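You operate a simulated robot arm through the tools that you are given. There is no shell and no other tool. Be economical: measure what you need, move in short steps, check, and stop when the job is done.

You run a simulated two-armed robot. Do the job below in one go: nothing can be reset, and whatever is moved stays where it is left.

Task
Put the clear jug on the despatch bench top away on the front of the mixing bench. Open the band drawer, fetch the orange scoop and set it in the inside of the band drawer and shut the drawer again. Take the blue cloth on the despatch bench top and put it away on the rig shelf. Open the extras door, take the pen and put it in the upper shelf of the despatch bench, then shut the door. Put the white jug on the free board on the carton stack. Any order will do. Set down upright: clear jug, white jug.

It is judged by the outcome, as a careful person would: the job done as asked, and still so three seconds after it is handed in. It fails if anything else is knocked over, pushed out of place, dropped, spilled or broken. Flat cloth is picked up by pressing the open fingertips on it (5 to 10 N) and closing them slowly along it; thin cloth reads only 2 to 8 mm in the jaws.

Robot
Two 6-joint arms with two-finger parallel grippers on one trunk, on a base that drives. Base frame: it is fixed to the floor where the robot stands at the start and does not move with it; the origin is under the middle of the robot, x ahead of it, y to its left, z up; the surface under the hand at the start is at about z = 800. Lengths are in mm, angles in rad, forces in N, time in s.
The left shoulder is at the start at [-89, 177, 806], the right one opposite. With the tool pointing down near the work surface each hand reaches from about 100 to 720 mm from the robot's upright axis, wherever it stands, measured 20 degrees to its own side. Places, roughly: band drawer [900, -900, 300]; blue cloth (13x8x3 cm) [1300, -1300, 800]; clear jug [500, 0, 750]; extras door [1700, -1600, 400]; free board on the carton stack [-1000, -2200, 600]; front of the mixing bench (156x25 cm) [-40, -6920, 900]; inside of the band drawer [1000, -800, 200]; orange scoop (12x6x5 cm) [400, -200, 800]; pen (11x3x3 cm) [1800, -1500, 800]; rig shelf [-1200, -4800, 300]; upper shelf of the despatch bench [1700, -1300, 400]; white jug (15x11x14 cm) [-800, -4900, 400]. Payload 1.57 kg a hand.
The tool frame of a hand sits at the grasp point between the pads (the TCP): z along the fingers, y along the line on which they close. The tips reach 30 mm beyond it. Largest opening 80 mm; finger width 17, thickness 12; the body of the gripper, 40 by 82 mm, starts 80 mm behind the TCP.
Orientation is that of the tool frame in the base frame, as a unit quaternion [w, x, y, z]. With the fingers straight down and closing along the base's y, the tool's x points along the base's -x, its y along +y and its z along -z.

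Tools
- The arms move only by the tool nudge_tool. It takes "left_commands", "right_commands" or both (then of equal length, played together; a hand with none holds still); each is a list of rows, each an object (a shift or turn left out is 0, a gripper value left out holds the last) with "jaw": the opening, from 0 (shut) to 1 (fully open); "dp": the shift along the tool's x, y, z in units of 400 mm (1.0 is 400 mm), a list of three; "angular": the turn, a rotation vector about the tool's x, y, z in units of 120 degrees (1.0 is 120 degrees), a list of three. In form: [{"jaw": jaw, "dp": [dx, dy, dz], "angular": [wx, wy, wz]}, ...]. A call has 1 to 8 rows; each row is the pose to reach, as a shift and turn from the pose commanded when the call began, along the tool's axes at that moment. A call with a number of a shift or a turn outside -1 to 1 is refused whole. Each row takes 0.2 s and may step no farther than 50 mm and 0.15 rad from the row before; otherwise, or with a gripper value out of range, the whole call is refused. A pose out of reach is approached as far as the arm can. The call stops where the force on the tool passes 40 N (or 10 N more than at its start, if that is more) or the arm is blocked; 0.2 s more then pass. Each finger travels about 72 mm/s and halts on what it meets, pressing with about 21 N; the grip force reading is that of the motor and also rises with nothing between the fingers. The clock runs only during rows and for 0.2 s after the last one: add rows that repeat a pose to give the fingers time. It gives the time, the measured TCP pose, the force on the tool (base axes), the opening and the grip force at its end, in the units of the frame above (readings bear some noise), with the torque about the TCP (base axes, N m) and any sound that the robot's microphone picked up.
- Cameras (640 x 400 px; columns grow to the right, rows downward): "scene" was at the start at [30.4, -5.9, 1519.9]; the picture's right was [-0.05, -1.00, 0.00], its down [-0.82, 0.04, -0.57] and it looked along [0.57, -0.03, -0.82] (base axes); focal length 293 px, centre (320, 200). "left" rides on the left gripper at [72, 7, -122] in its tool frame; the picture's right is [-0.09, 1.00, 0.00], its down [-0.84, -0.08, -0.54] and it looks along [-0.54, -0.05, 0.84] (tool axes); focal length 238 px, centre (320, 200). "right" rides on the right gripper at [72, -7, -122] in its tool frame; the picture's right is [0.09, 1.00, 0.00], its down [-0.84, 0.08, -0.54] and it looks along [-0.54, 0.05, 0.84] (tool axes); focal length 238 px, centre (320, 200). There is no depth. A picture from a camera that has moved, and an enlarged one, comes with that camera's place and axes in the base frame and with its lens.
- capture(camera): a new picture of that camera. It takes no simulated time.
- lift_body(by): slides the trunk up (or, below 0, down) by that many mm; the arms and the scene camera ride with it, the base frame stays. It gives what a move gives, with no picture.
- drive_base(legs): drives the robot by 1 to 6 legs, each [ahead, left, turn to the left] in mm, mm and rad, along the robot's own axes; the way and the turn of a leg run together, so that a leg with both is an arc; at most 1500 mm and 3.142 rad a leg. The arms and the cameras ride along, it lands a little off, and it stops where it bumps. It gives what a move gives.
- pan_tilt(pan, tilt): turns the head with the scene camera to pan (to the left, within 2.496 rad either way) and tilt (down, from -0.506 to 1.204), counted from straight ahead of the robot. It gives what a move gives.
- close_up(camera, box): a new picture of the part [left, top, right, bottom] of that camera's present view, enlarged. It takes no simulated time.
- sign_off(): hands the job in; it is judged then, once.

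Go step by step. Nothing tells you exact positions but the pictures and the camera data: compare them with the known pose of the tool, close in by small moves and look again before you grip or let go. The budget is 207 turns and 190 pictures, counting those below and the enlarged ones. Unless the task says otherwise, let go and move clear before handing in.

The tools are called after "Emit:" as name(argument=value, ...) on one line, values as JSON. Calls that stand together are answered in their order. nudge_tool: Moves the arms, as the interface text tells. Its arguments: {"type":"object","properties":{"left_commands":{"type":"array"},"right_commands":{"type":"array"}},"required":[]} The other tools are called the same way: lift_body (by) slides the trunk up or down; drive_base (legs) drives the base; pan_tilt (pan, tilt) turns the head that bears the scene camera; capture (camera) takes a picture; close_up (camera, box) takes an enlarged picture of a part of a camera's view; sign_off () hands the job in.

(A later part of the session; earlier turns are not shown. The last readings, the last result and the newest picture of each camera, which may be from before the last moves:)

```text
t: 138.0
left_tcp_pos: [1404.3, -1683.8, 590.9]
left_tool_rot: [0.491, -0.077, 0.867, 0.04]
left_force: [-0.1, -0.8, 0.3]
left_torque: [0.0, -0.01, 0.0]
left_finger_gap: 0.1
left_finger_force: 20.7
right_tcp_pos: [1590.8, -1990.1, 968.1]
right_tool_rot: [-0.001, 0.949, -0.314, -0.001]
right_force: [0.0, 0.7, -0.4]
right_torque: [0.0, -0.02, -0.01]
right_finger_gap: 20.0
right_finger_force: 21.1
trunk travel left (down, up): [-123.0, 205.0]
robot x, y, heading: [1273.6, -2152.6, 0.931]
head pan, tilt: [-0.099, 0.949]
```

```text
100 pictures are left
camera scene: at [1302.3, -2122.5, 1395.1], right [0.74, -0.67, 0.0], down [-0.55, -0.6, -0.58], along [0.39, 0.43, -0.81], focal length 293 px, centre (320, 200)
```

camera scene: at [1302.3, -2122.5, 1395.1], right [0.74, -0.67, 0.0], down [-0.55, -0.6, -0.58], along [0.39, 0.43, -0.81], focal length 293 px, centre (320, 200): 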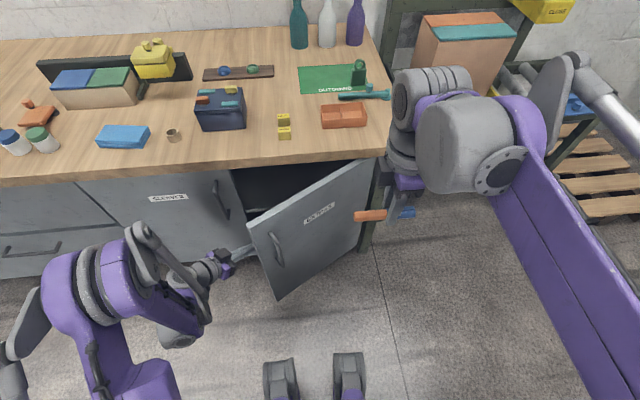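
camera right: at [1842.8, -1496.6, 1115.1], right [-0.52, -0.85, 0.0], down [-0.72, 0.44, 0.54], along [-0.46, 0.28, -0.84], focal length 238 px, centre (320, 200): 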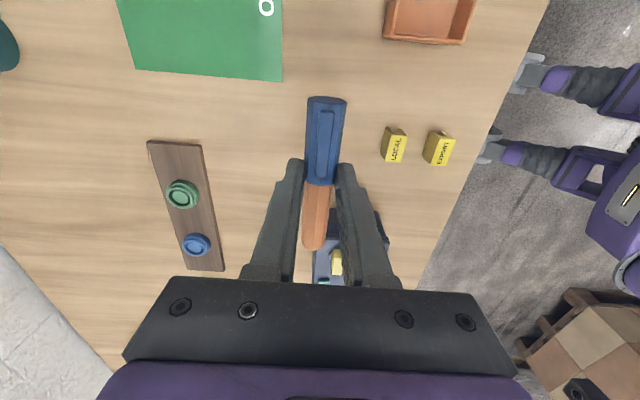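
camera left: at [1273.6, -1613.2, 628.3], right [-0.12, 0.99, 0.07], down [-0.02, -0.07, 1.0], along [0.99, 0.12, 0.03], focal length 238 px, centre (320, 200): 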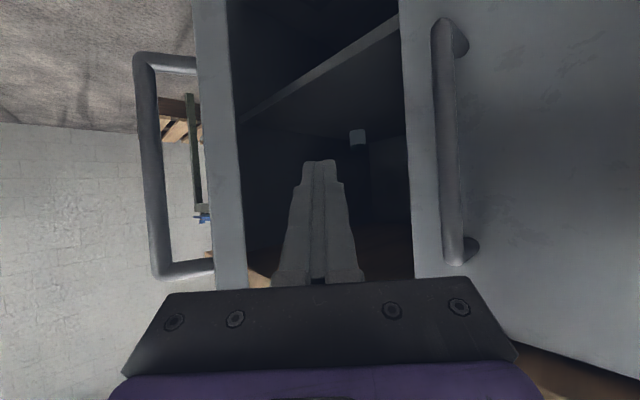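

Opening further: I advance the fingers 40 mm and sweep sideways to push the door wider.

Emit:
nudge_tool(left_commands=[{"dp": [-0.03, 0, 0.1]}, {"dp": [-0.03, -0.1, 0.1]}, {"dp": [-0.03, -0.2, 0.1]}, {"dp": [-0.03, -0.3, 0.1]}, {"dp": [-0.03, -0.4, 0.1]}, {"dp": [-0.03, -0.48, 0.1]}])

Emit:
capture(camera="scene")

```text
t: 138.9
left_tcp_pos: [1468.8, -1753.3, 593.7]
left_tool_rot: [0.486, -0.072, 0.87, 0.041]
left_force: [-6.5, -1.4, 2.3]
left_torque: [-0.13, -0.26, -0.27]
left_finger_gap: 0.0
left_finger_force: 20.9
left hand out of reach, approached as far as the arm can: row 3, 4
right_tcp_pos: [1591.0, -1989.0, 968.0]
right_tool_rot: [0.001, 0.949, -0.314, -0.001]
right_force: [0.5, 0.2, 0.5]
right_torque: [-0.01, 0.04, 0.01]
right_finger_gap: 19.9
right_finger_force: 21.2
trunk travel left (down, up): [-123.0, 205.0]
robot x, y, heading: [1272.2, -2151.9, 0.934]
head pan, tilt: [-0.099, 0.949]
stopped in row 4 (left hand): the force on the tool passed its limit at 65 N (the readings are from after the stop); the commanded pose is now the measured one
```

```text
99 pictures are left
camera scene: at [1302.3, -2122.7, 1395.1], right [0.74, -0.67, 0.0], down [-0.55, -0.6, -0.58], along [0.39, 0.43, -0.81], focal length 293 px, centre (320, 200)
```

scene: 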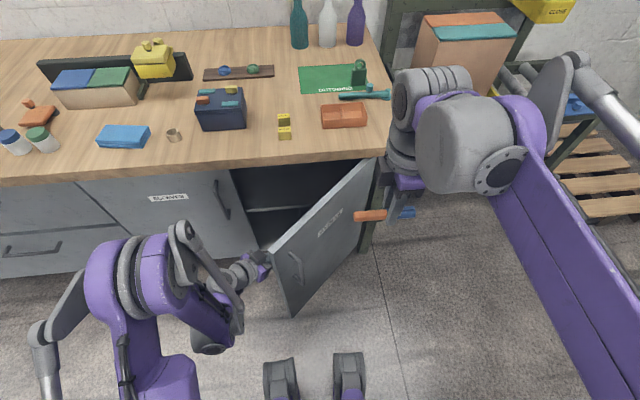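

The door is now around 45°. I push farther by driving right with the hand in place.

Emit:
drive_base(legs=[[-30, -130, 0]])

Emit:
capture(camera="scene")

```text
t: 139.8
left_tcp_pos: [1469.6, -1758.2, 593.2]
left_tool_rot: [0.484, -0.075, 0.871, 0.046]
left_force: [-9.7, -1.4, 1.8]
left_torque: [0.03, -0.48, -0.46]
left_finger_gap: 0.0
left_finger_force: 20.6
right_tcp_pos: [1593.9, -1994.8, 967.2]
right_tool_rot: [0.0, 0.95, -0.312, 0.0]
right_force: [0.4, 1.3, -1.3]
right_torque: [0.03, 0.0, 0.01]
right_finger_gap: 19.9
right_finger_force: 21.1
trunk travel left (down, up): [-123.0, 205.0]
robot x, y, heading: [1274.1, -2160.5, 0.934]
head pan, tilt: [-0.099, 0.949]
stopped in leg 1: the force on the tool passed its limit at 56 N (the readings are from after the stop); the commanded pose is now the measured one
```

```text
98 pictures are left
camera scene: at [1307.0, -2129.7, 1395.1], right [0.74, -0.67, 0.0], down [-0.54, -0.6, -0.58], along [0.39, 0.43, -0.81], focal length 293 px, centre (320, 200)
```

scene: 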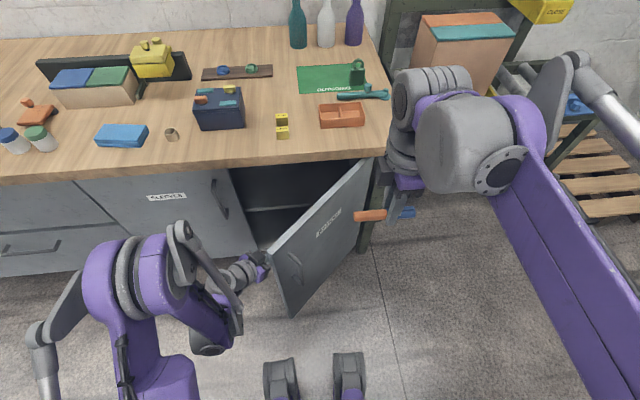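

The gripper body is pressing on the door's edge. I shift left, swing the hand back to point ahead, and move it inside so its side can push the door.

Emit:
nudge_tool(left_commands=[{"dp": [0, 0.09, 0]}, {"dp": [-0.006, 0.13, 0.01], "angular": [-0.0541, 0, -0.0312]}, {"dp": [-0.012, 0.16, 0.02], "angular": [-0.1082, 0, -0.0625]}, {"dp": [-0.0175, 0.178, 0.03], "angular": [-0.1624, 0, -0.0937]}, {"dp": [-0.0175, 0.178, 0.03], "angular": [-0.2165, 0, -0.125]}, {"dp": [-0.0175, 0.178, 0.03], "angular": [-0.2706, 0, -0.1562]}, {"dp": [-0.0175, 0.178, 0.03], "angular": [-0.3247, 0, -0.1874]}])

Emit:
nudge_tool(left_commands=[{"dp": [0, -0.09, 0.04]}, {"dp": [0, -0.19, 0.06]}, {"dp": [0, -0.29, 0.06]}, {"dp": [0, -0.39, 0.06]}, {"dp": [0, -0.49, 0.06]}, {"dp": [0, -0.58, 0.06]}])

Emit:
capture(camera="scene")

```text
t: 141.4
left_tcp_pos: [1472.6, -1686.9, 593.6]
left_tool_rot: [0.432, -0.395, 0.775, 0.238]
left_force: [-1.1, -0.5, 0.8]
left_torque: [-0.02, 0.01, 0.04]
left_finger_gap: 0.0
left_finger_force: 21.1
right_tcp_pos: [1596.6, -1995.0, 967.9]
right_tool_rot: [0.0, 0.95, -0.312, 0.0]
right_force: [0.3, 0.4, -0.9]
right_torque: [0.02, 0.0, -0.01]
right_finger_gap: 19.9
right_finger_force: 20.7
trunk travel left (down, up): [-123.0, 205.0]
robot x, y, heading: [1273.7, -2162.5, 0.938]
head pan, tilt: [-0.099, 0.949]
```

```text
t: 142.8
left_tcp_pos: [1672.9, -1804.1, 572.3]
left_tool_rot: [0.431, -0.396, 0.775, 0.237]
left_force: [-0.6, 0.1, -0.9]
left_torque: [-0.01, 0.01, -0.02]
left_finger_gap: 0.0
left_finger_force: 21.1
right_tcp_pos: [1596.8, -1995.4, 967.3]
right_tool_rot: [0.0, 0.95, -0.312, -0.001]
right_force: [0.3, 0.8, 0.2]
right_torque: [-0.01, 0.02, -0.01]
right_finger_gap: 20.0
right_finger_force: 21.2
trunk travel left (down, up): [-123.0, 205.0]
robot x, y, heading: [1274.4, -2157.2, 0.939]
head pan, tilt: [-0.099, 0.949]
```

```text
97 pictures are left
camera scene: at [1308.1, -2129.5, 1395.0], right [0.74, -0.67, 0.0], down [-0.55, -0.6, -0.58], along [0.39, 0.43, -0.81], focal length 293 px, centre (320, 200)
```

scene: 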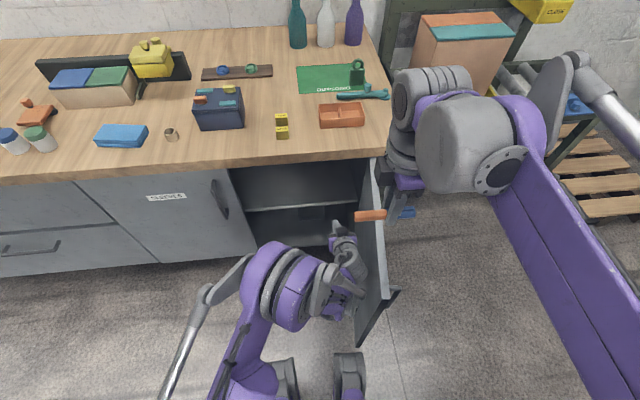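

The door stands fully open and the upper shelf is visible (z≈495). I withdraw the left hand to the left and look inside.

Emit:
nudge_tool(left_commands=[{"dp": [0, 0.1, 0]}, {"dp": [0, 0.2, 0]}, {"dp": [0, 0.3, 0]}, {"dp": [0.03, 0.4, -0.05]}, {"dp": [0.06, 0.5, -0.1]}, {"dp": [0.06, 0.6, -0.2]}, {"dp": [0.06, 0.68, -0.28]}])

Emit:
pan_tilt(pan=-0.05, tilt=0.85)

Emit:
capture(camera="scene")

Emit:
close_up(camera="scene", box=[200, 150, 400, 275])

Emit:
capture(camera="left")

```text
refused: row 6 steps farther than a row can; nothing moved
```

```text
t: 143.4
left_tcp_pos: [1673.5, -1803.6, 573.7]
left_tool_rot: [0.431, -0.395, 0.775, 0.237]
left_force: [-0.1, 0.5, 0.1]
left_torque: [0.03, 0.01, 0.01]
left_finger_gap: 0.0
left_finger_force: 20.9
right_tcp_pos: [1596.0, -1996.2, 967.9]
right_tool_rot: [-0.001, 0.95, -0.312, -0.001]
right_force: [0.5, -0.2, -0.5]
right_torque: [0.01, 0.02, 0.02]
right_finger_gap: 20.3
right_finger_force: 20.9
trunk travel left (down, up): [-123.0, 205.0]
robot x, y, heading: [1272.8, -2159.4, 0.936]
head pan, tilt: [-0.051, 0.85]
```

```text
96 pictures are left
camera scene: at [1308.6, -2122.7, 1402.5], right [0.77, -0.63, 0.0], down [-0.48, -0.58, -0.66], along [0.42, 0.51, -0.75], focal length 293 px, centre (320, 200)
```

scene: 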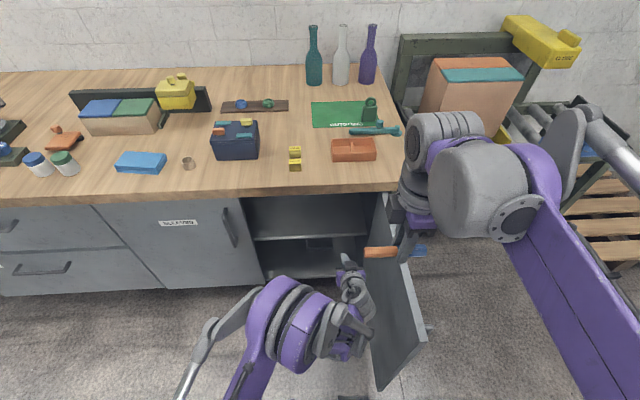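

```text
3.20 times, centred on (300, 212) of scene
camera zoom: at [1308.6, -2122.7, 1402.5], right [0.77, -0.63, 0.0], down [-0.48, -0.58, -0.66], along [0.42, 0.51, -0.75], focal length 939 px, centre (384, 160)
```

zoom: 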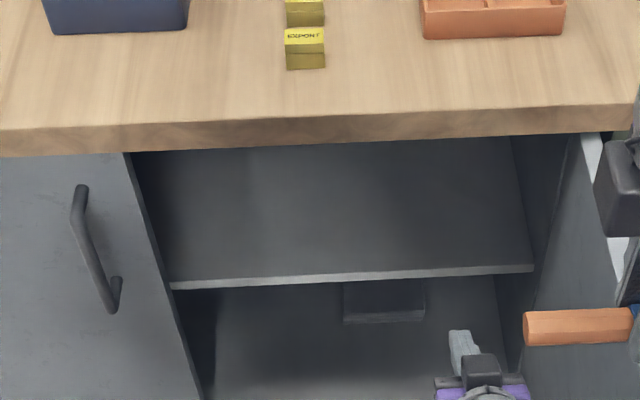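

```text
94 pictures are left
camera left: at [1584.0, -1915.1, 575.7], right [-0.79, 0.61, 0.11], down [0.07, -0.09, 0.99], along [0.61, 0.79, 0.03], focal length 238 px, centre (320, 200)
```

left: 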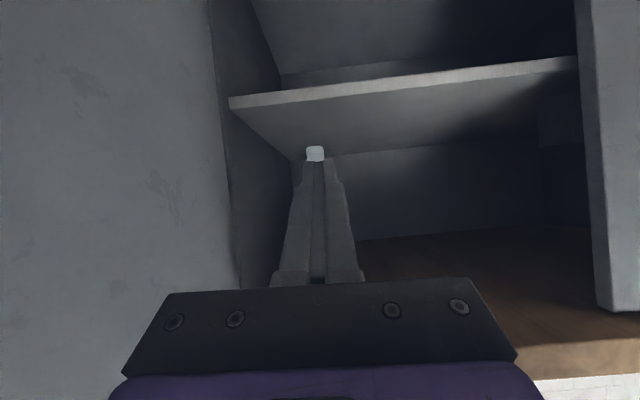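

The upper shelf's front edge triangulates to v≈-276, z≈442, with free space on it. I withdraw the left hand in smaller steps.

Emit:
nudge_tool(left_commands=[{"dp": [0, 0.1, 0]}, {"dp": [0, 0.2, 0]}, {"dp": [0, 0.3, 0]}, {"dp": [0.03, 0.39, -0.05]}, {"dp": [0.06, 0.48, -0.1]}, {"dp": [0.06, 0.56, -0.17]}, {"dp": [0.06, 0.64, -0.24]}])

Emit:
capture(camera="scene")

```text
t: 145.0
left_tcp_pos: [1429.6, -1712.6, 639.0]
left_tool_rot: [0.431, -0.396, 0.776, 0.236]
left_force: [-0.6, 0.1, -0.3]
left_torque: [0.02, -0.01, 0.0]
left_finger_gap: 0.0
left_finger_force: 21.2
left hand out of reach, approached as far as the arm can: row 5, 6, 7
right_tcp_pos: [1596.3, -1995.7, 966.5]
right_tool_rot: [0.0, 0.95, -0.313, 0.0]
right_force: [0.5, -0.2, 0.3]
right_torque: [-0.01, 0.01, -0.03]
right_finger_gap: 20.3
right_finger_force: 21.3
trunk travel left (down, up): [-123.0, 205.0]
robot x, y, heading: [1274.4, -2162.7, 0.936]
head pan, tilt: [-0.051, 0.85]
```

```text
93 pictures are left
camera scene: at [1307.8, -2123.0, 1402.6], right [0.77, -0.63, 0.0], down [-0.48, -0.58, -0.66], along [0.42, 0.51, -0.75], focal length 293 px, centre (320, 200)
```

scene: 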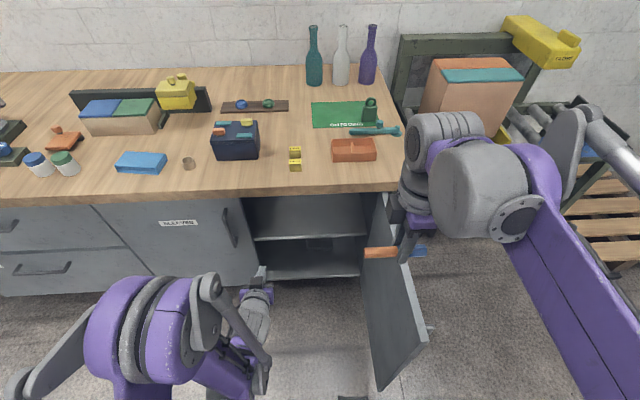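

The left hand must clear upward before the robot moves closer. I raise it above bench height, then shift left and forward.

Emit:
nudge_tool(left_commands=[{"dp": [-0.0975, 0, -0.056]}, {"dp": [-0.195, 0, -0.1125]}, {"dp": [-0.2925, 0, -0.169]}, {"dp": [-0.39, 0, -0.225]}, {"dp": [-0.4875, 0, -0.281]}, {"dp": [-0.585, 0, -0.3375]}, {"dp": [-0.6825, 0, -0.394]}, {"dp": [-0.78, 0, -0.45]}])

Emit:
drive_base(legs=[[0, 110, 0], [130, 0, 0]])

Emit:
nudge_tool(right_commands=[{"dp": [0, 0, 0.1]}, {"dp": [0, 0, 0.2]}, {"dp": [0, 0, 0.3]}, {"dp": [0, 0, 0.4]}, {"dp": [0, 0, 0.5]}, {"dp": [0, 0, 0.6]}, {"dp": [0, 0, 0.7]}])

Emit:
capture(camera="scene")

```text
t: 146.8
left_tcp_pos: [1440.4, -1712.4, 1000.4]
left_tool_rot: [0.431, -0.396, 0.775, 0.237]
left_force: [0.2, -0.2, 0.2]
left_torque: [0.01, 0.02, 0.01]
left_finger_gap: 0.0
left_finger_force: 21.0
right_tcp_pos: [1596.3, -1995.7, 967.2]
right_tool_rot: [0.0, 0.95, -0.313, 0.0]
right_force: [0.1, -0.2, 0.3]
right_torque: [0.03, 0.04, -0.02]
right_finger_gap: 20.2
right_finger_force: 20.7
trunk travel left (down, up): [-123.0, 205.0]
robot x, y, heading: [1274.8, -2161.2, 0.934]
head pan, tilt: [-0.051, 0.85]
```

```text
t: 149.3
left_tcp_pos: [1432.4, -1545.7, 998.3]
left_tool_rot: [0.432, -0.394, 0.776, 0.236]
left_force: [0.2, 0.3, -0.9]
left_torque: [-0.03, -0.03, 0.02]
left_finger_gap: 0.0
left_finger_force: 20.8
right_tcp_pos: [1586.9, -1828.4, 967.5]
right_tool_rot: [0.001, 0.95, -0.314, -0.001]
right_force: [-0.2, 0.8, -0.1]
right_torque: [-0.05, 0.03, 0.04]
right_finger_gap: 20.0
right_finger_force: 21.1
trunk travel left (down, up): [-123.0, 205.0]
robot x, y, heading: [1267.7, -1992.3, 0.933]
head pan, tilt: [-0.051, 0.85]
```

```text
t: 150.9
left_tcp_pos: [1431.7, -1545.4, 998.8]
left_tool_rot: [0.43, -0.396, 0.776, 0.237]
left_force: [0.5, -0.1, 0.4]
left_torque: [0.0, -0.04, 0.0]
left_finger_gap: 0.0
left_finger_force: 20.6
right_tcp_pos: [1584.8, -1831.6, 685.1]
right_tool_rot: [0.001, 0.95, -0.312, -0.002]
right_force: [-1.2, 0.5, 0.3]
right_torque: [-0.01, -0.01, 0.01]
right_finger_gap: 19.9
right_finger_force: 20.7
trunk travel left (down, up): [-123.0, 205.0]
robot x, y, heading: [1267.6, -1991.5, 0.932]
head pan, tilt: [-0.051, 0.85]
```

```text
92 pictures are left
camera scene: at [1299.7, -1955.2, 1402.5], right [0.77, -0.64, 0.0], down [-0.48, -0.58, -0.66], along [0.42, 0.51, -0.75], focal length 293 px, centre (320, 200)
```

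scene: 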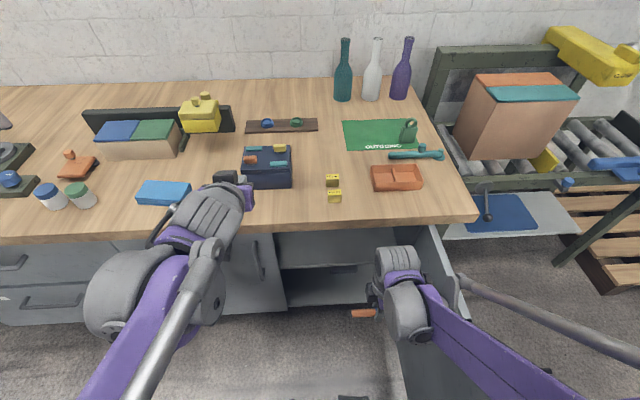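

Emit:
nudge_tool(right_commands=[{"dp": [-0.035, 0, 0.06], "angular": [0.0583, 0, 0]}, {"dp": [-0.07, 0, 0.12], "angular": [0.1167, 0, 0]}, {"dp": [-0.105, 0, 0.18], "angular": [0.175, 0, 0]}, {"dp": [-0.14, 0, 0.25], "angular": [0.2333, 0, 0]}, {"dp": [-0.175, 0, 0.3125], "angular": [0.2917, 0, 0]}])

Emit:
capture(camera="right")

Emit:
capture(camera="scene")

```text
t: 152.1
left_tcp_pos: [1433.5, -1546.6, 999.3]
left_tool_rot: [0.432, -0.394, 0.776, 0.236]
left_force: [0.3, 0.4, -0.1]
left_torque: [0.0, 0.01, -0.02]
left_finger_gap: 0.1
left_finger_force: 20.8
right_tcp_pos: [1540.9, -1761.4, 598.5]
right_tool_rot: [-0.285, 0.906, -0.298, 0.094]
right_force: [-0.3, 0.2, -0.9]
right_torque: [-0.01, -0.02, 0.02]
right_finger_gap: 19.9
right_finger_force: 21.4
right hand out of reach, approached as far as the arm can: row 4, 5
trunk travel left (down, up): [-123.0, 205.0]
robot x, y, heading: [1266.5, -1995.4, 0.935]
head pan, tilt: [-0.051, 0.85]
```

```text
91 pictures are left
camera right: at [1561.8, -1854.5, 702.3], right [-0.41, -0.71, -0.57], down [-0.89, 0.2, 0.4], along [-0.17, 0.68, -0.72], focal length 238 px, centre (320, 200)
```

right: 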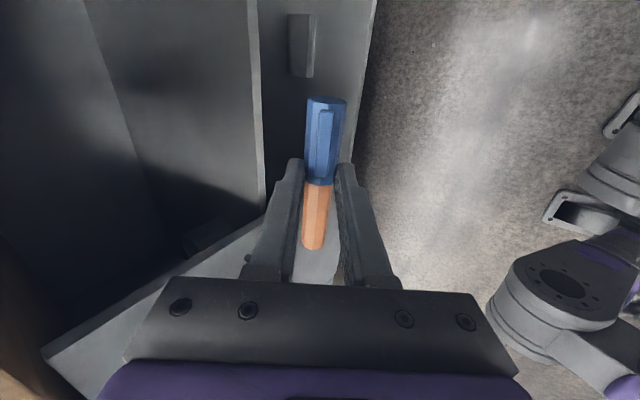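

```text
90 pictures are left
camera scene: at [1298.9, -1955.6, 1402.6], right [0.77, -0.64, 0.0], down [-0.48, -0.58, -0.66], along [0.42, 0.51, -0.75], focal length 293 px, centre (320, 200)
```

scene: 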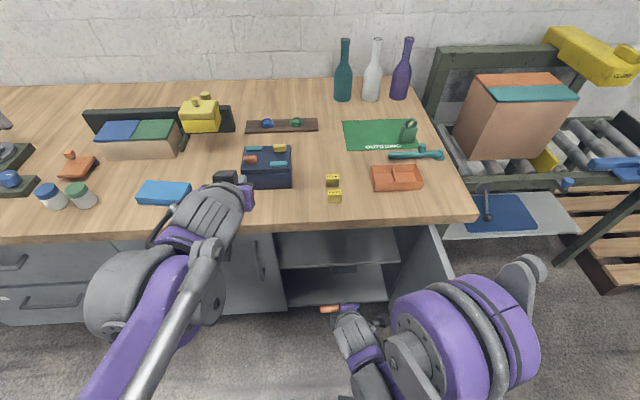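

The pen hand is tilted and in front of the opening. I move in over the upper shelf, descending gradually.

Emit:
nudge_tool(right_commands=[{"dp": [0, -0.04, 0.1]}, {"dp": [0, -0.09, 0.19]}, {"dp": [0, -0.155, 0.27]}, {"dp": [0, -0.22, 0.35]}, {"dp": [0, -0.285, 0.43]}, {"dp": [0, -0.35, 0.5]}, {"dp": [0, -0.416, 0.575]}])

Emit:
capture(camera="right")

Emit:
close_up(camera="scene", box=[230, 190, 470, 340])

```text
t: 153.7
left_tcp_pos: [1432.5, -1546.0, 999.5]
left_tool_rot: [0.431, -0.395, 0.776, 0.237]
left_force: [-0.6, -1.2, 0.6]
left_torque: [-0.02, 0.04, 0.0]
left_finger_gap: 0.0
left_finger_force: 20.0
right_tcp_pos: [1701.1, -1545.8, 509.6]
right_tool_rot: [-0.285, 0.906, -0.3, 0.093]
right_force: [-0.5, 0.0, 0.3]
right_torque: [0.0, -0.03, -0.02]
right_finger_gap: 20.0
right_finger_force: 20.8
trunk travel left (down, up): [-123.0, 205.0]
robot x, y, heading: [1266.7, -1994.8, 0.937]
head pan, tilt: [-0.051, 0.85]
```

```text
89 pictures are left
camera right: at [1720.9, -1640.0, 613.0], right [-0.41, -0.71, -0.57], down [-0.89, 0.2, 0.4], along [-0.17, 0.68, -0.72], focal length 238 px, centre (320, 200)
```

right: 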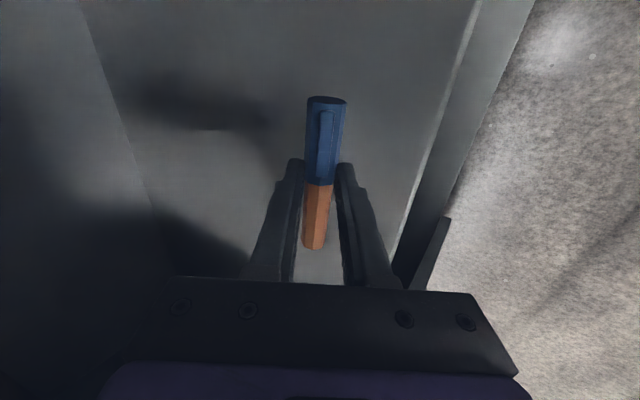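

```text
2.67 times, centred on (350, 265) of scene
camera zoom: at [1299.7, -1955.2, 1402.5], right [0.77, -0.64, 0.0], down [-0.48, -0.58, -0.66], along [0.42, 0.51, -0.75], focal length 782 px, centre (240, 27)
```

zoom: 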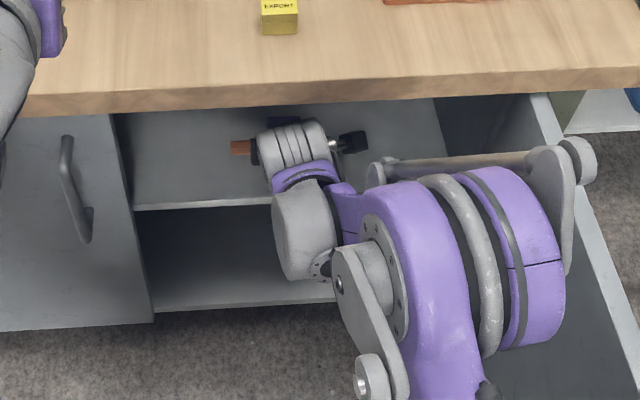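

The pen is above the shelf, about 55 mm behind its front edge. I lower in small steps to contact.

Emit:
nudge_tool(right_commands=[{"dp": [0, 0.0115, 0.0164]}, {"dp": [0, 0.023, 0.0328]}, {"dp": [0, 0.0316, 0.0451]}, {"dp": [0, 0.0373, 0.0533]}])

```text
t: 154.7
left_tcp_pos: [1430.8, -1546.7, 999.7]
left_tool_rot: [0.432, -0.395, 0.776, 0.237]
left_force: [-0.2, -0.5, 0.4]
left_torque: [-0.01, 0.0, 0.05]
left_finger_gap: 0.0
left_finger_force: 21.4
right_tcp_pos: [1702.2, -1544.9, 486.5]
right_tool_rot: [-0.287, 0.905, -0.299, 0.094]
right_force: [-2.3, -2.9, 19.6]
right_torque: [-0.13, 0.07, -0.01]
right_finger_gap: 19.8
right_finger_force: 20.6
trunk travel left (down, up): [-123.0, 205.0]
robot x, y, heading: [1270.2, -1988.9, 0.934]
head pan, tilt: [-0.051, 0.85]
```

Contact made. I ease up, open the jaws gradually and withdraw along the fingers.

Emit:
nudge_tool(right_commands=[{"dp": [0, -0.003, -0.005]}, {"dp": [0, -0.006, -0.0085], "jaw": 0.3}, {"dp": [0, -0.01, -0.014], "jaw": 0.42}, {"dp": [0, -0.02, -0.03], "jaw": 0.6}, {"dp": [0, -0.02, -0.06], "jaw": 0.7}, {"dp": [0, -0.02, -0.12], "jaw": 0.7}, {"dp": [0, -0.01, -0.2], "jaw": 0.7}])

Emit:
capture(camera="right")

Emit:
close_up(camera="scene", box=[230, 190, 470, 340])

```text
t: 156.3
left_tcp_pos: [1431.6, -1546.6, 1000.8]
left_tool_rot: [0.432, -0.395, 0.776, 0.236]
left_force: [-0.7, -0.1, 0.6]
left_torque: [0.02, 0.02, -0.01]
left_finger_gap: 0.2
left_finger_force: 21.7
right_tcp_pos: [1679.3, -1578.5, 551.4]
right_tool_rot: [-0.286, 0.906, -0.299, 0.093]
right_force: [0.4, 0.3, 0.2]
right_torque: [0.0, 0.02, 0.0]
right_finger_gap: 56.1
right_finger_force: 0.1
trunk travel left (down, up): [-123.0, 205.0]
robot x, y, heading: [1265.4, -1993.7, 0.934]
head pan, tilt: [-0.051, 0.85]
```

```text
87 pictures are left
camera right: at [1699.1, -1672.6, 653.9], right [-0.41, -0.71, -0.57], down [-0.89, 0.2, 0.4], along [-0.17, 0.68, -0.72], focal length 238 px, centre (320, 200)
```

right: 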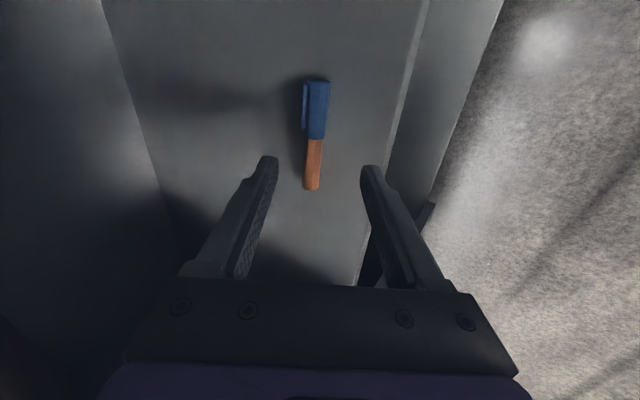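

```text
2.67 times, centred on (350, 265) of scene
camera zoom: at [1298.8, -1956.2, 1402.6], right [0.77, -0.64, 0.0], down [-0.48, -0.58, -0.66], along [0.42, 0.51, -0.75], focal length 782 px, centre (240, 27)
```

zoom: 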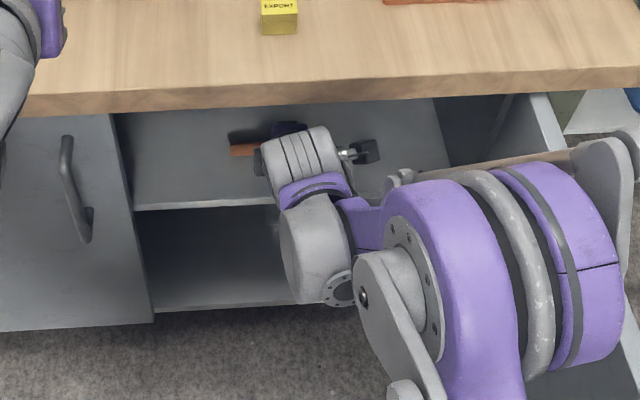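

The pen lies on the upper shelf. I back the robot out, raise the trunk and hand, and go round to the outer side of the open door.

Emit:
drive_base(legs=[[-300, 0, 0]])

Emit:
lift_body(by=123)

Emit:
nudge_tool(right_commands=[{"dp": [0, -0.057, -0.082], "jaw": 0.4}, {"dp": [0, -0.115, -0.164], "jaw": 0.0}, {"dp": [0, -0.172, -0.246]}, {"dp": [0, -0.23, -0.328]}, {"dp": [0, -0.287, -0.41]}, {"dp": [0, -0.31, -0.45]}])

Emit:
capture(camera="scene")

```text
t: 158.3
left_tcp_pos: [1255.6, -1783.6, 999.6]
left_tool_rot: [0.43, -0.398, 0.775, 0.238]
left_force: [0.0, 0.2, -0.4]
left_torque: [0.01, 0.03, 0.01]
left_finger_gap: 0.0
left_finger_force: 20.8
right_tcp_pos: [1501.4, -1813.6, 551.6]
right_tool_rot: [-0.287, 0.906, -0.297, 0.093]
right_force: [0.7, -0.2, 0.3]
right_torque: [0.0, 0.03, -0.01]
right_finger_gap: 56.1
right_finger_force: 0.1
trunk travel left (down, up): [-123.0, 205.0]
robot x, y, heading: [1088.5, -2233.0, 0.935]
head pan, tilt: [-0.051, 0.85]
```

```text
t: 159.9
left_tcp_pos: [1256.1, -1783.8, 1121.9]
left_tool_rot: [0.431, -0.397, 0.775, 0.238]
left_force: [-0.3, -0.3, 0.2]
left_torque: [0.01, 0.01, -0.03]
left_finger_gap: 0.0
left_finger_force: 20.7
right_tcp_pos: [1502.2, -1814.2, 674.5]
right_tool_rot: [-0.286, 0.906, -0.297, 0.093]
right_force: [0.0, 0.0, -0.1]
right_torque: [0.0, -0.01, 0.01]
right_finger_gap: 55.9
right_finger_force: 0.1
trunk travel left (down, up): [-246.0, 82.0]
robot x, y, heading: [1092.7, -2231.9, 0.935]
head pan, tilt: [-0.051, 0.85]
```

```text
t: 161.3
left_tcp_pos: [1255.7, -1783.5, 1121.2]
left_tool_rot: [0.43, -0.397, 0.775, 0.237]
left_force: [0.5, 0.2, 0.1]
left_torque: [-0.01, 0.01, 0.0]
left_finger_gap: 0.1
left_finger_force: 21.4
right_tcp_pos: [1499.0, -1817.1, 894.2]
right_tool_rot: [-0.286, 0.906, -0.297, 0.093]
right_force: [-0.4, -0.1, -0.1]
right_torque: [-0.03, 0.02, 0.03]
right_finger_gap: 0.0
right_finger_force: 20.8
trunk travel left (down, up): [-246.0, 82.0]
robot x, y, heading: [1090.4, -2230.4, 0.934]
head pan, tilt: [-0.051, 0.85]
```

```text
85 pictures are left
camera scene: at [1115.3, -2204.6, 1524.6], right [0.78, -0.63, 0.0], down [-0.47, -0.58, -0.66], along [0.42, 0.51, -0.75], focal length 293 px, centre (320, 200)
```

scene: 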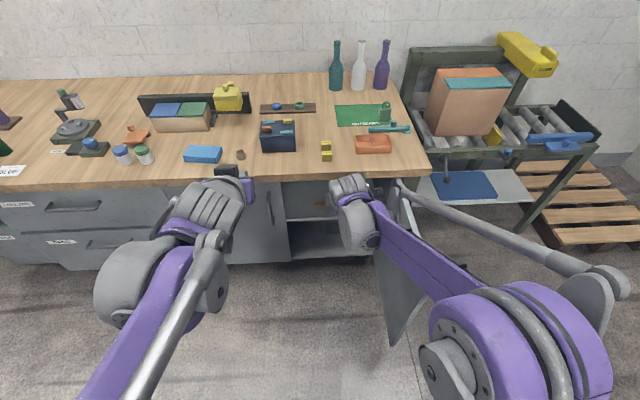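

Emit:
drive_base(legs=[[0, -390, 0]])

Emit:
capture(camera="scene")

Emit:
capture(camera="right")

```text
t: 165.2
left_tcp_pos: [1560.4, -2004.6, 1121.5]
left_tool_rot: [0.43, -0.401, 0.773, 0.24]
left_force: [0.3, -0.2, -0.8]
left_torque: [0.0, -0.01, 0.02]
left_finger_gap: 0.0
left_finger_force: 21.0
right_tcp_pos: [1802.7, -2036.4, 893.3]
right_tool_rot: [-0.286, 0.908, -0.293, 0.091]
right_force: [0.7, 0.1, -0.9]
right_torque: [0.01, 0.01, 0.01]
right_finger_gap: 0.1
right_finger_force: 21.1
trunk travel left (down, up): [-246.0, 82.0]
robot x, y, heading: [1397.1, -2454.0, 0.947]
head pan, tilt: [-0.051, 0.85]
```

```text
84 pictures are left
camera scene: at [1423.3, -2428.3, 1524.6], right [0.78, -0.62, 0.0], down [-0.47, -0.59, -0.66], along [0.41, 0.52, -0.75], focal length 293 px, centre (320, 200)
```

scene: 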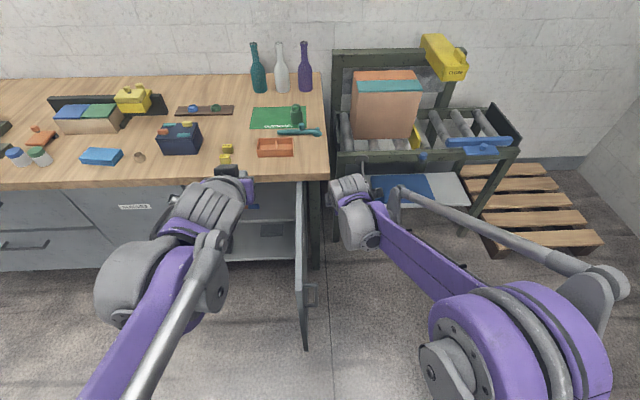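

```text
83 pictures are left
camera right: at [1824.3, -2129.6, 996.9], right [-0.4, -0.72, -0.57], down [-0.9, 0.18, 0.4], along [-0.18, 0.67, -0.72], focal length 238 px, centre (320, 200)
```

right: 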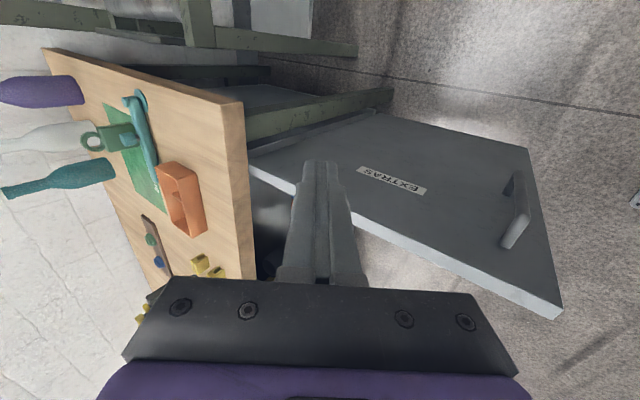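

The door's outer face is now to the left of the right hand. I lower the hand beside it and sweep left by driving.

Emit:
nudge_tool(right_commands=[{"dp": [0, 0.07, 0.07]}, {"dp": [0, 0.14, 0.14]}, {"dp": [0, 0.21, 0.21]}, {"dp": [0, 0.28, 0.28]}, {"dp": [0, 0.35, 0.34]}, {"dp": [0, 0.4325, 0.4]}])

Emit:
drive_base(legs=[[0, 280, -0.01]])

Emit:
capture(camera="scene")

```text
t: 166.6
left_tcp_pos: [1558.6, -2006.1, 1122.9]
left_tool_rot: [0.43, -0.4, 0.773, 0.239]
left_force: [-0.1, -0.1, -0.4]
left_torque: [-0.02, -0.01, 0.01]
left_finger_gap: 0.3
left_finger_force: 21.2
right_tcp_pos: [1773.8, -2077.0, 665.9]
right_tool_rot: [-0.286, 0.908, -0.292, 0.091]
right_force: [0.2, -0.2, -0.2]
right_torque: [0.0, -0.01, 0.03]
right_finger_gap: 0.0
right_finger_force: 20.9
trunk travel left (down, up): [-246.0, 82.0]
robot x, y, heading: [1404.7, -2453.1, 0.951]
head pan, tilt: [-0.051, 0.85]
```

```text
t: 169.6
left_tcp_pos: [1333.6, -1843.1, 1121.6]
left_tool_rot: [0.43, -0.4, 0.774, 0.239]
left_force: [-1.1, -0.2, -0.1]
left_torque: [-0.03, -0.02, 0.01]
left_finger_gap: 0.0
left_finger_force: 21.6
right_tcp_pos: [1549.9, -1915.7, 666.9]
right_tool_rot: [-0.286, 0.907, -0.294, 0.091]
right_force: [-0.2, 0.4, -1.0]
right_torque: [0.0, -0.02, 0.02]
right_finger_gap: 0.2
right_finger_force: 20.6
trunk travel left (down, up): [-246.0, 82.0]
robot x, y, heading: [1169.8, -2294.9, 0.946]
head pan, tilt: [-0.051, 0.85]
```

```text
82 pictures are left
camera scene: at [1197.8, -2265.8, 1524.6], right [0.78, -0.63, 0.0], down [-0.47, -0.59, -0.66], along [0.41, 0.51, -0.75], focal length 293 px, centre (320, 200)
```

scene: 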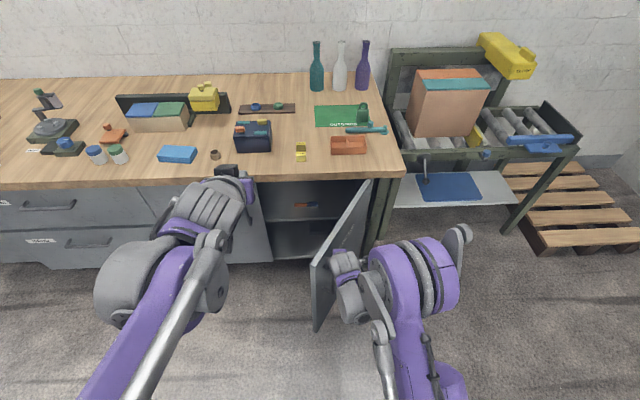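

Emit:
drive_base(legs=[[60, 110, 0], [80, 0, 0]])

Emit:
capture(camera="scene")

```text
t: 171.9
left_tcp_pos: [1326.4, -1668.1, 1120.3]
left_tool_rot: [0.429, -0.4, 0.773, 0.24]
left_force: [0.9, 0.3, -0.4]
left_torque: [0.01, 0.03, -0.01]
left_finger_gap: 0.0
left_finger_force: 20.6
right_tcp_pos: [1541.3, -1739.2, 666.3]
right_tool_rot: [-0.285, 0.908, -0.294, 0.092]
right_force: [0.3, -0.1, -0.4]
right_torque: [0.03, 0.01, 0.01]
right_finger_gap: 0.1
right_finger_force: 20.6
trunk travel left (down, up): [-246.0, 82.0]
robot x, y, heading: [1163.4, -2114.8, 0.942]
head pan, tilt: [-0.051, 0.85]
```

```text
81 pictures are left
camera scene: at [1189.8, -2089.7, 1524.5], right [0.78, -0.63, 0.0], down [-0.47, -0.59, -0.66], along [0.41, 0.51, -0.75], focal length 293 px, centre (320, 200)
```

scene: 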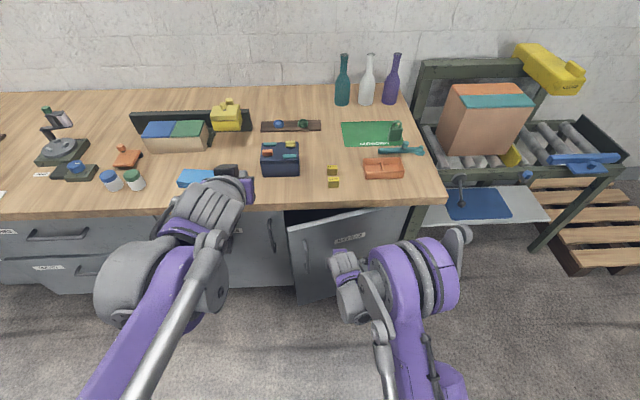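

Nearly closed. I lower the hand 100 mm so it passes under the bench edge, then push the door shut by driving ahead.

Emit:
nudge_tool(right_commands=[{"dp": [0, 0.0478, 0.0683]}, {"dp": [0, 0.0957, 0.1367]}, {"dp": [0, 0.1435, 0.205]}])

Emit:
drive_base(legs=[[90, 0, 0]])

Emit:
drive_base(legs=[[60, 0, 0]])

Emit:
close_up(camera="scene", box=[200, 170, 440, 320])

```text
t: 172.7
left_tcp_pos: [1326.7, -1667.5, 1122.1]
left_tool_rot: [0.43, -0.4, 0.773, 0.24]
left_force: [0.4, -0.5, -0.2]
left_torque: [0.01, 0.0, 0.0]
left_finger_gap: 0.0
left_finger_force: 20.7
right_tcp_pos: [1541.5, -1742.4, 564.8]
right_tool_rot: [-0.286, 0.907, -0.294, 0.092]
right_force: [-0.1, 0.4, 0.1]
right_torque: [-0.01, 0.0, 0.0]
right_finger_gap: 0.4
right_finger_force: 21.2
trunk travel left (down, up): [-246.0, 82.0]
robot x, y, heading: [1167.2, -2116.1, 0.942]
head pan, tilt: [-0.051, 0.85]
```

```text
t: 173.8
left_tcp_pos: [1378.1, -1596.8, 1121.6]
left_tool_rot: [0.43, -0.399, 0.774, 0.239]
left_force: [0.2, 1.0, -0.5]
left_torque: [-0.01, -0.03, 0.01]
left_finger_gap: 0.0
left_finger_force: 21.4
right_tcp_pos: [1592.7, -1670.0, 564.2]
right_tool_rot: [-0.286, 0.907, -0.295, 0.091]
right_force: [0.3, -0.3, 0.3]
right_torque: [-0.02, -0.01, 0.05]
right_finger_gap: 0.0
right_finger_force: 21.1
trunk travel left (down, up): [-246.0, 82.0]
robot x, y, heading: [1217.7, -2044.4, 0.944]
head pan, tilt: [-0.051, 0.85]
```

```text
t: 174.8
left_tcp_pos: [1411.1, -1548.3, 1121.5]
left_tool_rot: [0.431, -0.399, 0.774, 0.239]
left_force: [0.5, 0.4, 0.4]
left_torque: [0.02, 0.0, 0.03]
left_finger_gap: 0.1
left_finger_force: 20.8
right_tcp_pos: [1624.3, -1627.0, 564.6]
right_tool_rot: [-0.282, 0.909, -0.295, 0.09]
right_force: [-0.4, 1.1, -0.4]
right_torque: [0.0, 0.0, 0.0]
right_finger_gap: 0.2
right_finger_force: 21.4
trunk travel left (down, up): [-246.0, 82.0]
robot x, y, heading: [1250.9, -1996.7, 0.947]
head pan, tilt: [-0.051, 0.85]
stopped in leg 1: the force on the tool passed its limit at 142 N (the readings are from after the stop); the commanded pose is now the measured one
```

```text
2.67 times, centred on (320, 245) of scene
camera zoom: at [1275.2, -1971.3, 1524.6], right [0.78, -0.63, 0.0], down [-0.47, -0.59, -0.66], along [0.41, 0.51, -0.75], focal length 782 px, centre (320, 80)
```

zoom: 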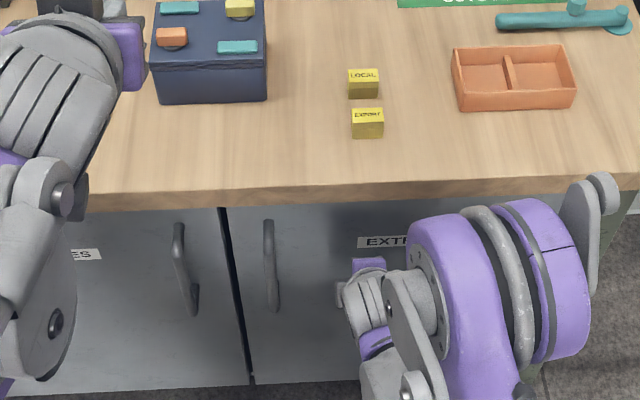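

The EXTRAS door is shut. Next the cloth: I back off, drive left along the bench, and raise and straighten the right hand.

Emit:
drive_base(legs=[[-150, 0, -0.01], [0, 470, 0]])

Emit:
nudge_tool(right_commands=[{"dp": [0, -0.06, -0.085]}, {"dp": [0, -0.12, -0.17]}, {"dp": [0, -0.18, -0.255]}, {"dp": [0, -0.24, -0.34], "angular": [-0.058, 0, 0]}, {"dp": [0, -0.3, -0.425], "angular": [-0.117, 0, 0]}, {"dp": [0, -0.36, -0.51], "angular": [-0.175, 0, 0]}, {"dp": [0, -0.42, -0.595], "angular": [-0.233, 0, 0]}, {"dp": [0, -0.48, -0.68], "angular": [-0.2917, 0, 0]}])

Emit:
capture(camera="scene")

```text
t: 180.5
left_tcp_pos: [956.9, -1380.9, 1122.2]
left_tool_rot: [0.433, -0.388, 0.779, 0.233]
left_force: [-0.6, 0.6, 0.2]
left_torque: [0.01, -0.02, 0.01]
left_finger_gap: 0.0
left_finger_force: 21.1
right_tcp_pos: [1167.1, -1465.9, 566.3]
right_tool_rot: [-0.28, 0.904, -0.308, 0.094]
right_force: [-0.5, 0.1, 0.0]
right_torque: [0.01, 0.03, 0.01]
right_finger_gap: 0.0
right_finger_force: 21.2
trunk travel left (down, up): [-246.0, 82.0]
robot x, y, heading: [782.0, -1826.9, 0.916]
head pan, tilt: [-0.051, 0.85]
```

```text
t: 182.3
left_tcp_pos: [959.0, -1382.4, 1121.3]
left_tool_rot: [0.433, -0.388, 0.78, 0.233]
left_force: [-0.4, -0.4, 0.2]
left_torque: [0.02, 0.02, 0.01]
left_finger_gap: 0.0
left_finger_force: 21.3
right_tcp_pos: [1169.5, -1461.0, 901.2]
right_tool_rot: [0.004, 0.947, -0.322, -0.003]
right_force: [0.0, 0.3, 0.7]
right_torque: [0.02, -0.01, -0.02]
right_finger_gap: 0.2
right_finger_force: 20.7
trunk travel left (down, up): [-246.0, 82.0]
robot x, y, heading: [781.9, -1826.6, 0.916]
head pan, tilt: [-0.051, 0.85]
```

```text
79 pictures are left
camera scene: at [808.0, -1800.5, 1524.6], right [0.76, -0.65, 0.0], down [-0.49, -0.57, -0.66], along [0.43, 0.5, -0.75], focal length 293 px, centre (320, 200)
```

scene: 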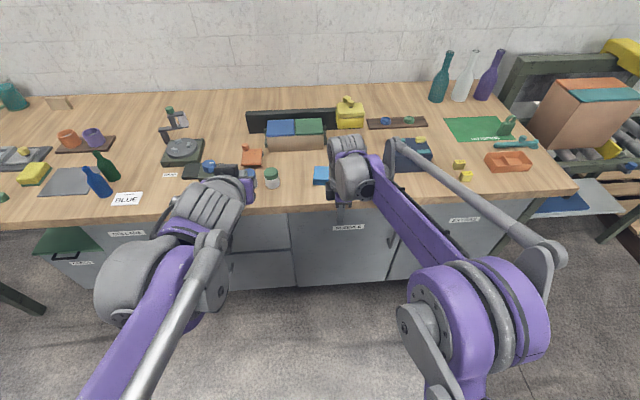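

Emit:
nudge_tool(right_commands=[{"dp": [0, 0, -0.1], "jaw": 0.4}, {"dp": [0, 0, -0.2], "jaw": 0.7}])

Emit:
drive_base(legs=[[140, 0, 0.01]])

Emit:
nudge_tool(right_commands=[{"dp": [0, -0.1, 0.0]}, {"dp": [0, -0.2, 0.04]}, {"dp": [0, -0.23, 0.14]}])

Emit:
capture(camera="right")

Emit:
capture(camera="scene")

```text
t: 182.9
left_tcp_pos: [957.9, -1382.4, 1121.3]
left_tool_rot: [0.434, -0.388, 0.779, 0.234]
left_force: [0.2, -0.3, 0.0]
left_torque: [-0.03, -0.03, -0.02]
left_finger_gap: 0.0
left_finger_force: 21.5
right_tcp_pos: [1171.5, -1464.0, 980.4]
right_tool_rot: [0.004, 0.947, -0.322, -0.002]
right_force: [0.4, 0.8, 0.4]
right_torque: [0.03, 0.0, -0.01]
right_finger_gap: 56.0
right_finger_force: 0.1
trunk travel left (down, up): [-246.0, 82.0]
robot x, y, heading: [780.9, -1825.2, 0.914]
head pan, tilt: [-0.051, 0.85]
```

```text
t: 184.2
left_tcp_pos: [1033.5, -1271.9, 1122.3]
left_tool_rot: [0.431, -0.393, 0.777, 0.236]
left_force: [0.3, -0.1, 0.3]
left_torque: [-0.01, -0.01, 0.02]
left_finger_gap: 0.1
left_finger_force: 20.8
right_tcp_pos: [1249.0, -1349.3, 979.4]
right_tool_rot: [0.004, 0.948, -0.317, -0.002]
right_force: [0.2, 0.1, 0.1]
right_torque: [0.03, 0.0, 0.01]
right_finger_gap: 56.2
right_finger_force: 0.0
trunk travel left (down, up): [-246.0, 82.0]
robot x, y, heading: [866.2, -1714.7, 0.931]
head pan, tilt: [-0.051, 0.85]
```

```text
t: 185.0
left_tcp_pos: [1034.0, -1271.5, 1122.3]
left_tool_rot: [0.432, -0.393, 0.777, 0.236]
left_force: [-0.9, -0.4, 0.3]
left_torque: [0.01, 0.02, 0.0]
left_finger_gap: 0.0
left_finger_force: 21.1
right_tcp_pos: [1306.8, -1275.5, 925.9]
right_tool_rot: [0.005, 0.949, -0.317, -0.002]
right_force: [-0.2, -0.6, 0.4]
right_torque: [-0.02, 0.02, 0.03]
right_finger_gap: 56.0
right_finger_force: 0.1
trunk travel left (down, up): [-246.0, 82.0]
robot x, y, heading: [863.3, -1717.5, 0.928]
head pan, tilt: [-0.051, 0.85]
```

```text
78 pictures are left
camera right: at [1370.6, -1312.2, 1047.0], right [-0.52, -0.85, 0.01], down [-0.71, 0.44, 0.54], along [-0.47, 0.28, -0.84], focal length 238 px, centre (320, 200)
```

right: 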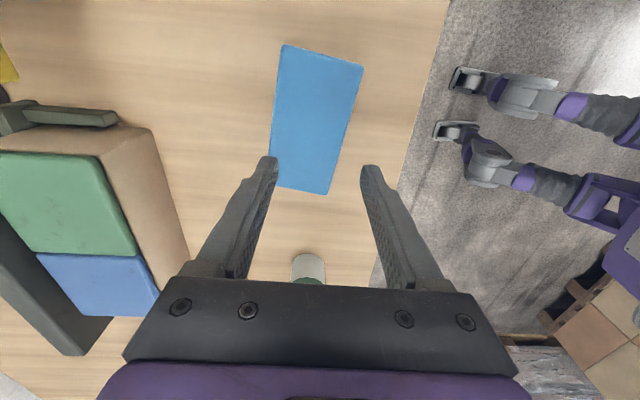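

```text
77 pictures are left
camera scene: at [890.4, -1691.5, 1524.6], right [0.77, -0.64, 0.0], down [-0.48, -0.58, -0.66], along [0.42, 0.51, -0.75], focal length 293 px, centre (320, 200)
```

scene: 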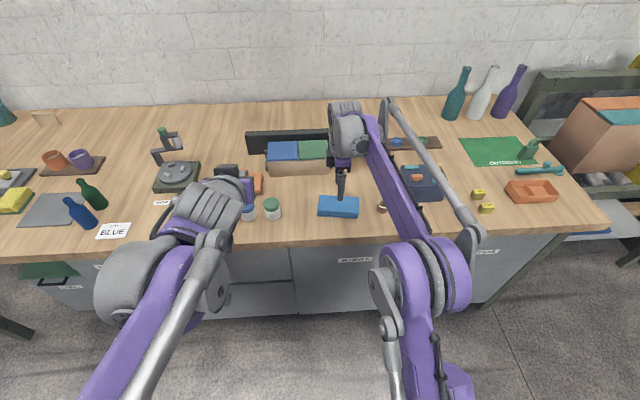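

The cloth is under the right hand, centre about 20 mm farther along tool x. I centre, narrow the jaws to 40 mm and descend close to its top.

Emit:
nudge_tool(right_commands=[{"dp": [0.05, -0.015, 0.06], "jaw": 0.5}, {"dp": [0.05, -0.015, 0.12], "jaw": 0.5}, {"dp": [0.05, -0.015, 0.14], "jaw": 0.5}])

Emit:
capture(camera="right")

```text
t: 185.8
left_tcp_pos: [1033.6, -1272.2, 1120.6]
left_tool_rot: [0.432, -0.393, 0.777, 0.236]
left_force: [-0.2, -0.7, 0.2]
left_torque: [-0.01, 0.01, -0.01]
left_finger_gap: 0.1
left_finger_force: 20.7
right_tcp_pos: [1323.9, -1284.6, 866.4]
right_tool_rot: [0.004, 0.949, -0.316, -0.002]
right_force: [-0.3, 0.2, 0.6]
right_torque: [0.01, -0.01, -0.03]
right_finger_gap: 40.2
right_finger_force: 0.1
trunk travel left (down, up): [-246.0, 82.0]
robot x, y, heading: [864.7, -1715.2, 0.932]
head pan, tilt: [-0.051, 0.85]
```

```text
76 pictures are left
camera right: at [1387.4, -1320.6, 987.0], right [-0.52, -0.85, 0.01], down [-0.71, 0.44, 0.54], along [-0.47, 0.28, -0.84], focal length 238 px, centre (320, 200)
```

right: 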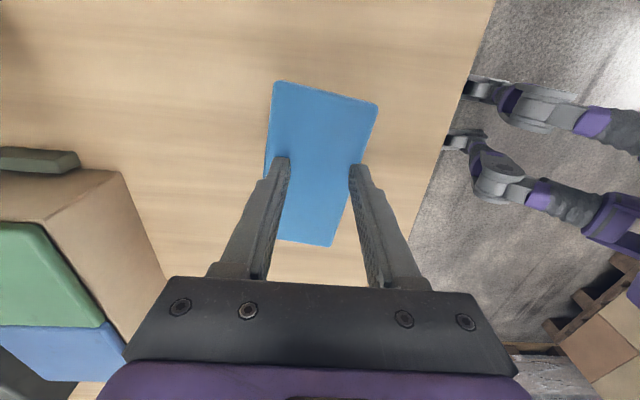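

Emit:
nudge_tool(right_commands=[{"dp": [0.01, -0.0125, 0], "jaw": 0.4}, {"dp": [0.01, -0.0125, 0.005], "jaw": 0.4}, {"dp": [0.01, -0.0125, 0.01]}, {"dp": [0.01, -0.0125, 0.015]}])

Emit:
nudge_tool(right_commands=[{"dp": [0, 0, 0.005]}, {"dp": [0, 0, 0.01]}])

```text
t: 186.8
left_tcp_pos: [1034.0, -1271.5, 1122.8]
left_tool_rot: [0.431, -0.394, 0.777, 0.236]
left_force: [-0.4, -0.2, -0.7]
left_torque: [-0.01, 0.0, 0.01]
left_finger_gap: 0.1
left_finger_force: 20.9
right_tcp_pos: [1329.5, -1282.0, 859.8]
right_tool_rot: [0.004, 0.948, -0.317, -0.002]
right_force: [0.0, 0.4, 0.0]
right_torque: [0.01, -0.01, -0.01]
right_finger_gap: 32.0
right_finger_force: 0.0
trunk travel left (down, up): [-246.0, 82.0]
robot x, y, heading: [862.2, -1715.8, 0.924]
head pan, tilt: [-0.051, 0.85]
```

```text
t: 187.4
left_tcp_pos: [1031.8, -1272.1, 1122.9]
left_tool_rot: [0.433, -0.393, 0.776, 0.236]
left_force: [0.3, 0.1, -0.2]
left_torque: [-0.01, 0.0, -0.02]
left_finger_gap: 0.0
left_finger_force: 20.1
right_tcp_pos: [1328.4, -1282.3, 859.7]
right_tool_rot: [0.002, 0.948, -0.317, -0.001]
right_force: [4.7, 5.3, 36.3]
right_torque: [0.41, -0.3, -0.07]
right_finger_gap: 33.4
right_finger_force: 1.0
trunk travel left (down, up): [-246.0, 82.0]
robot x, y, heading: [867.9, -1717.7, 0.928]
head pan, tilt: [-0.051, 0.85]
```

Contact is at z≈829 and 36 N is too much. I ease to under 10 N and close slowly.

Emit:
nudge_tool(right_commands=[{"dp": [0, 0, -0.007]}, {"dp": [0, 0, -0.007]}])

```text
t: 188.0
left_tcp_pos: [1032.5, -1271.7, 1122.0]
left_tool_rot: [0.432, -0.393, 0.776, 0.237]
left_force: [-0.2, -0.1, -0.2]
left_torque: [-0.04, -0.02, 0.01]
left_finger_gap: 0.0
left_finger_force: 20.5
right_tcp_pos: [1328.7, -1281.5, 859.6]
right_tool_rot: [0.004, 0.948, -0.317, -0.002]
right_force: [1.5, 0.5, 13.0]
right_torque: [0.23, -0.21, 0.0]
right_finger_gap: 32.8
right_finger_force: 0.5
trunk travel left (down, up): [-246.0, 82.0]
robot x, y, heading: [862.9, -1719.4, 0.928]
head pan, tilt: [-0.051, 0.85]
```

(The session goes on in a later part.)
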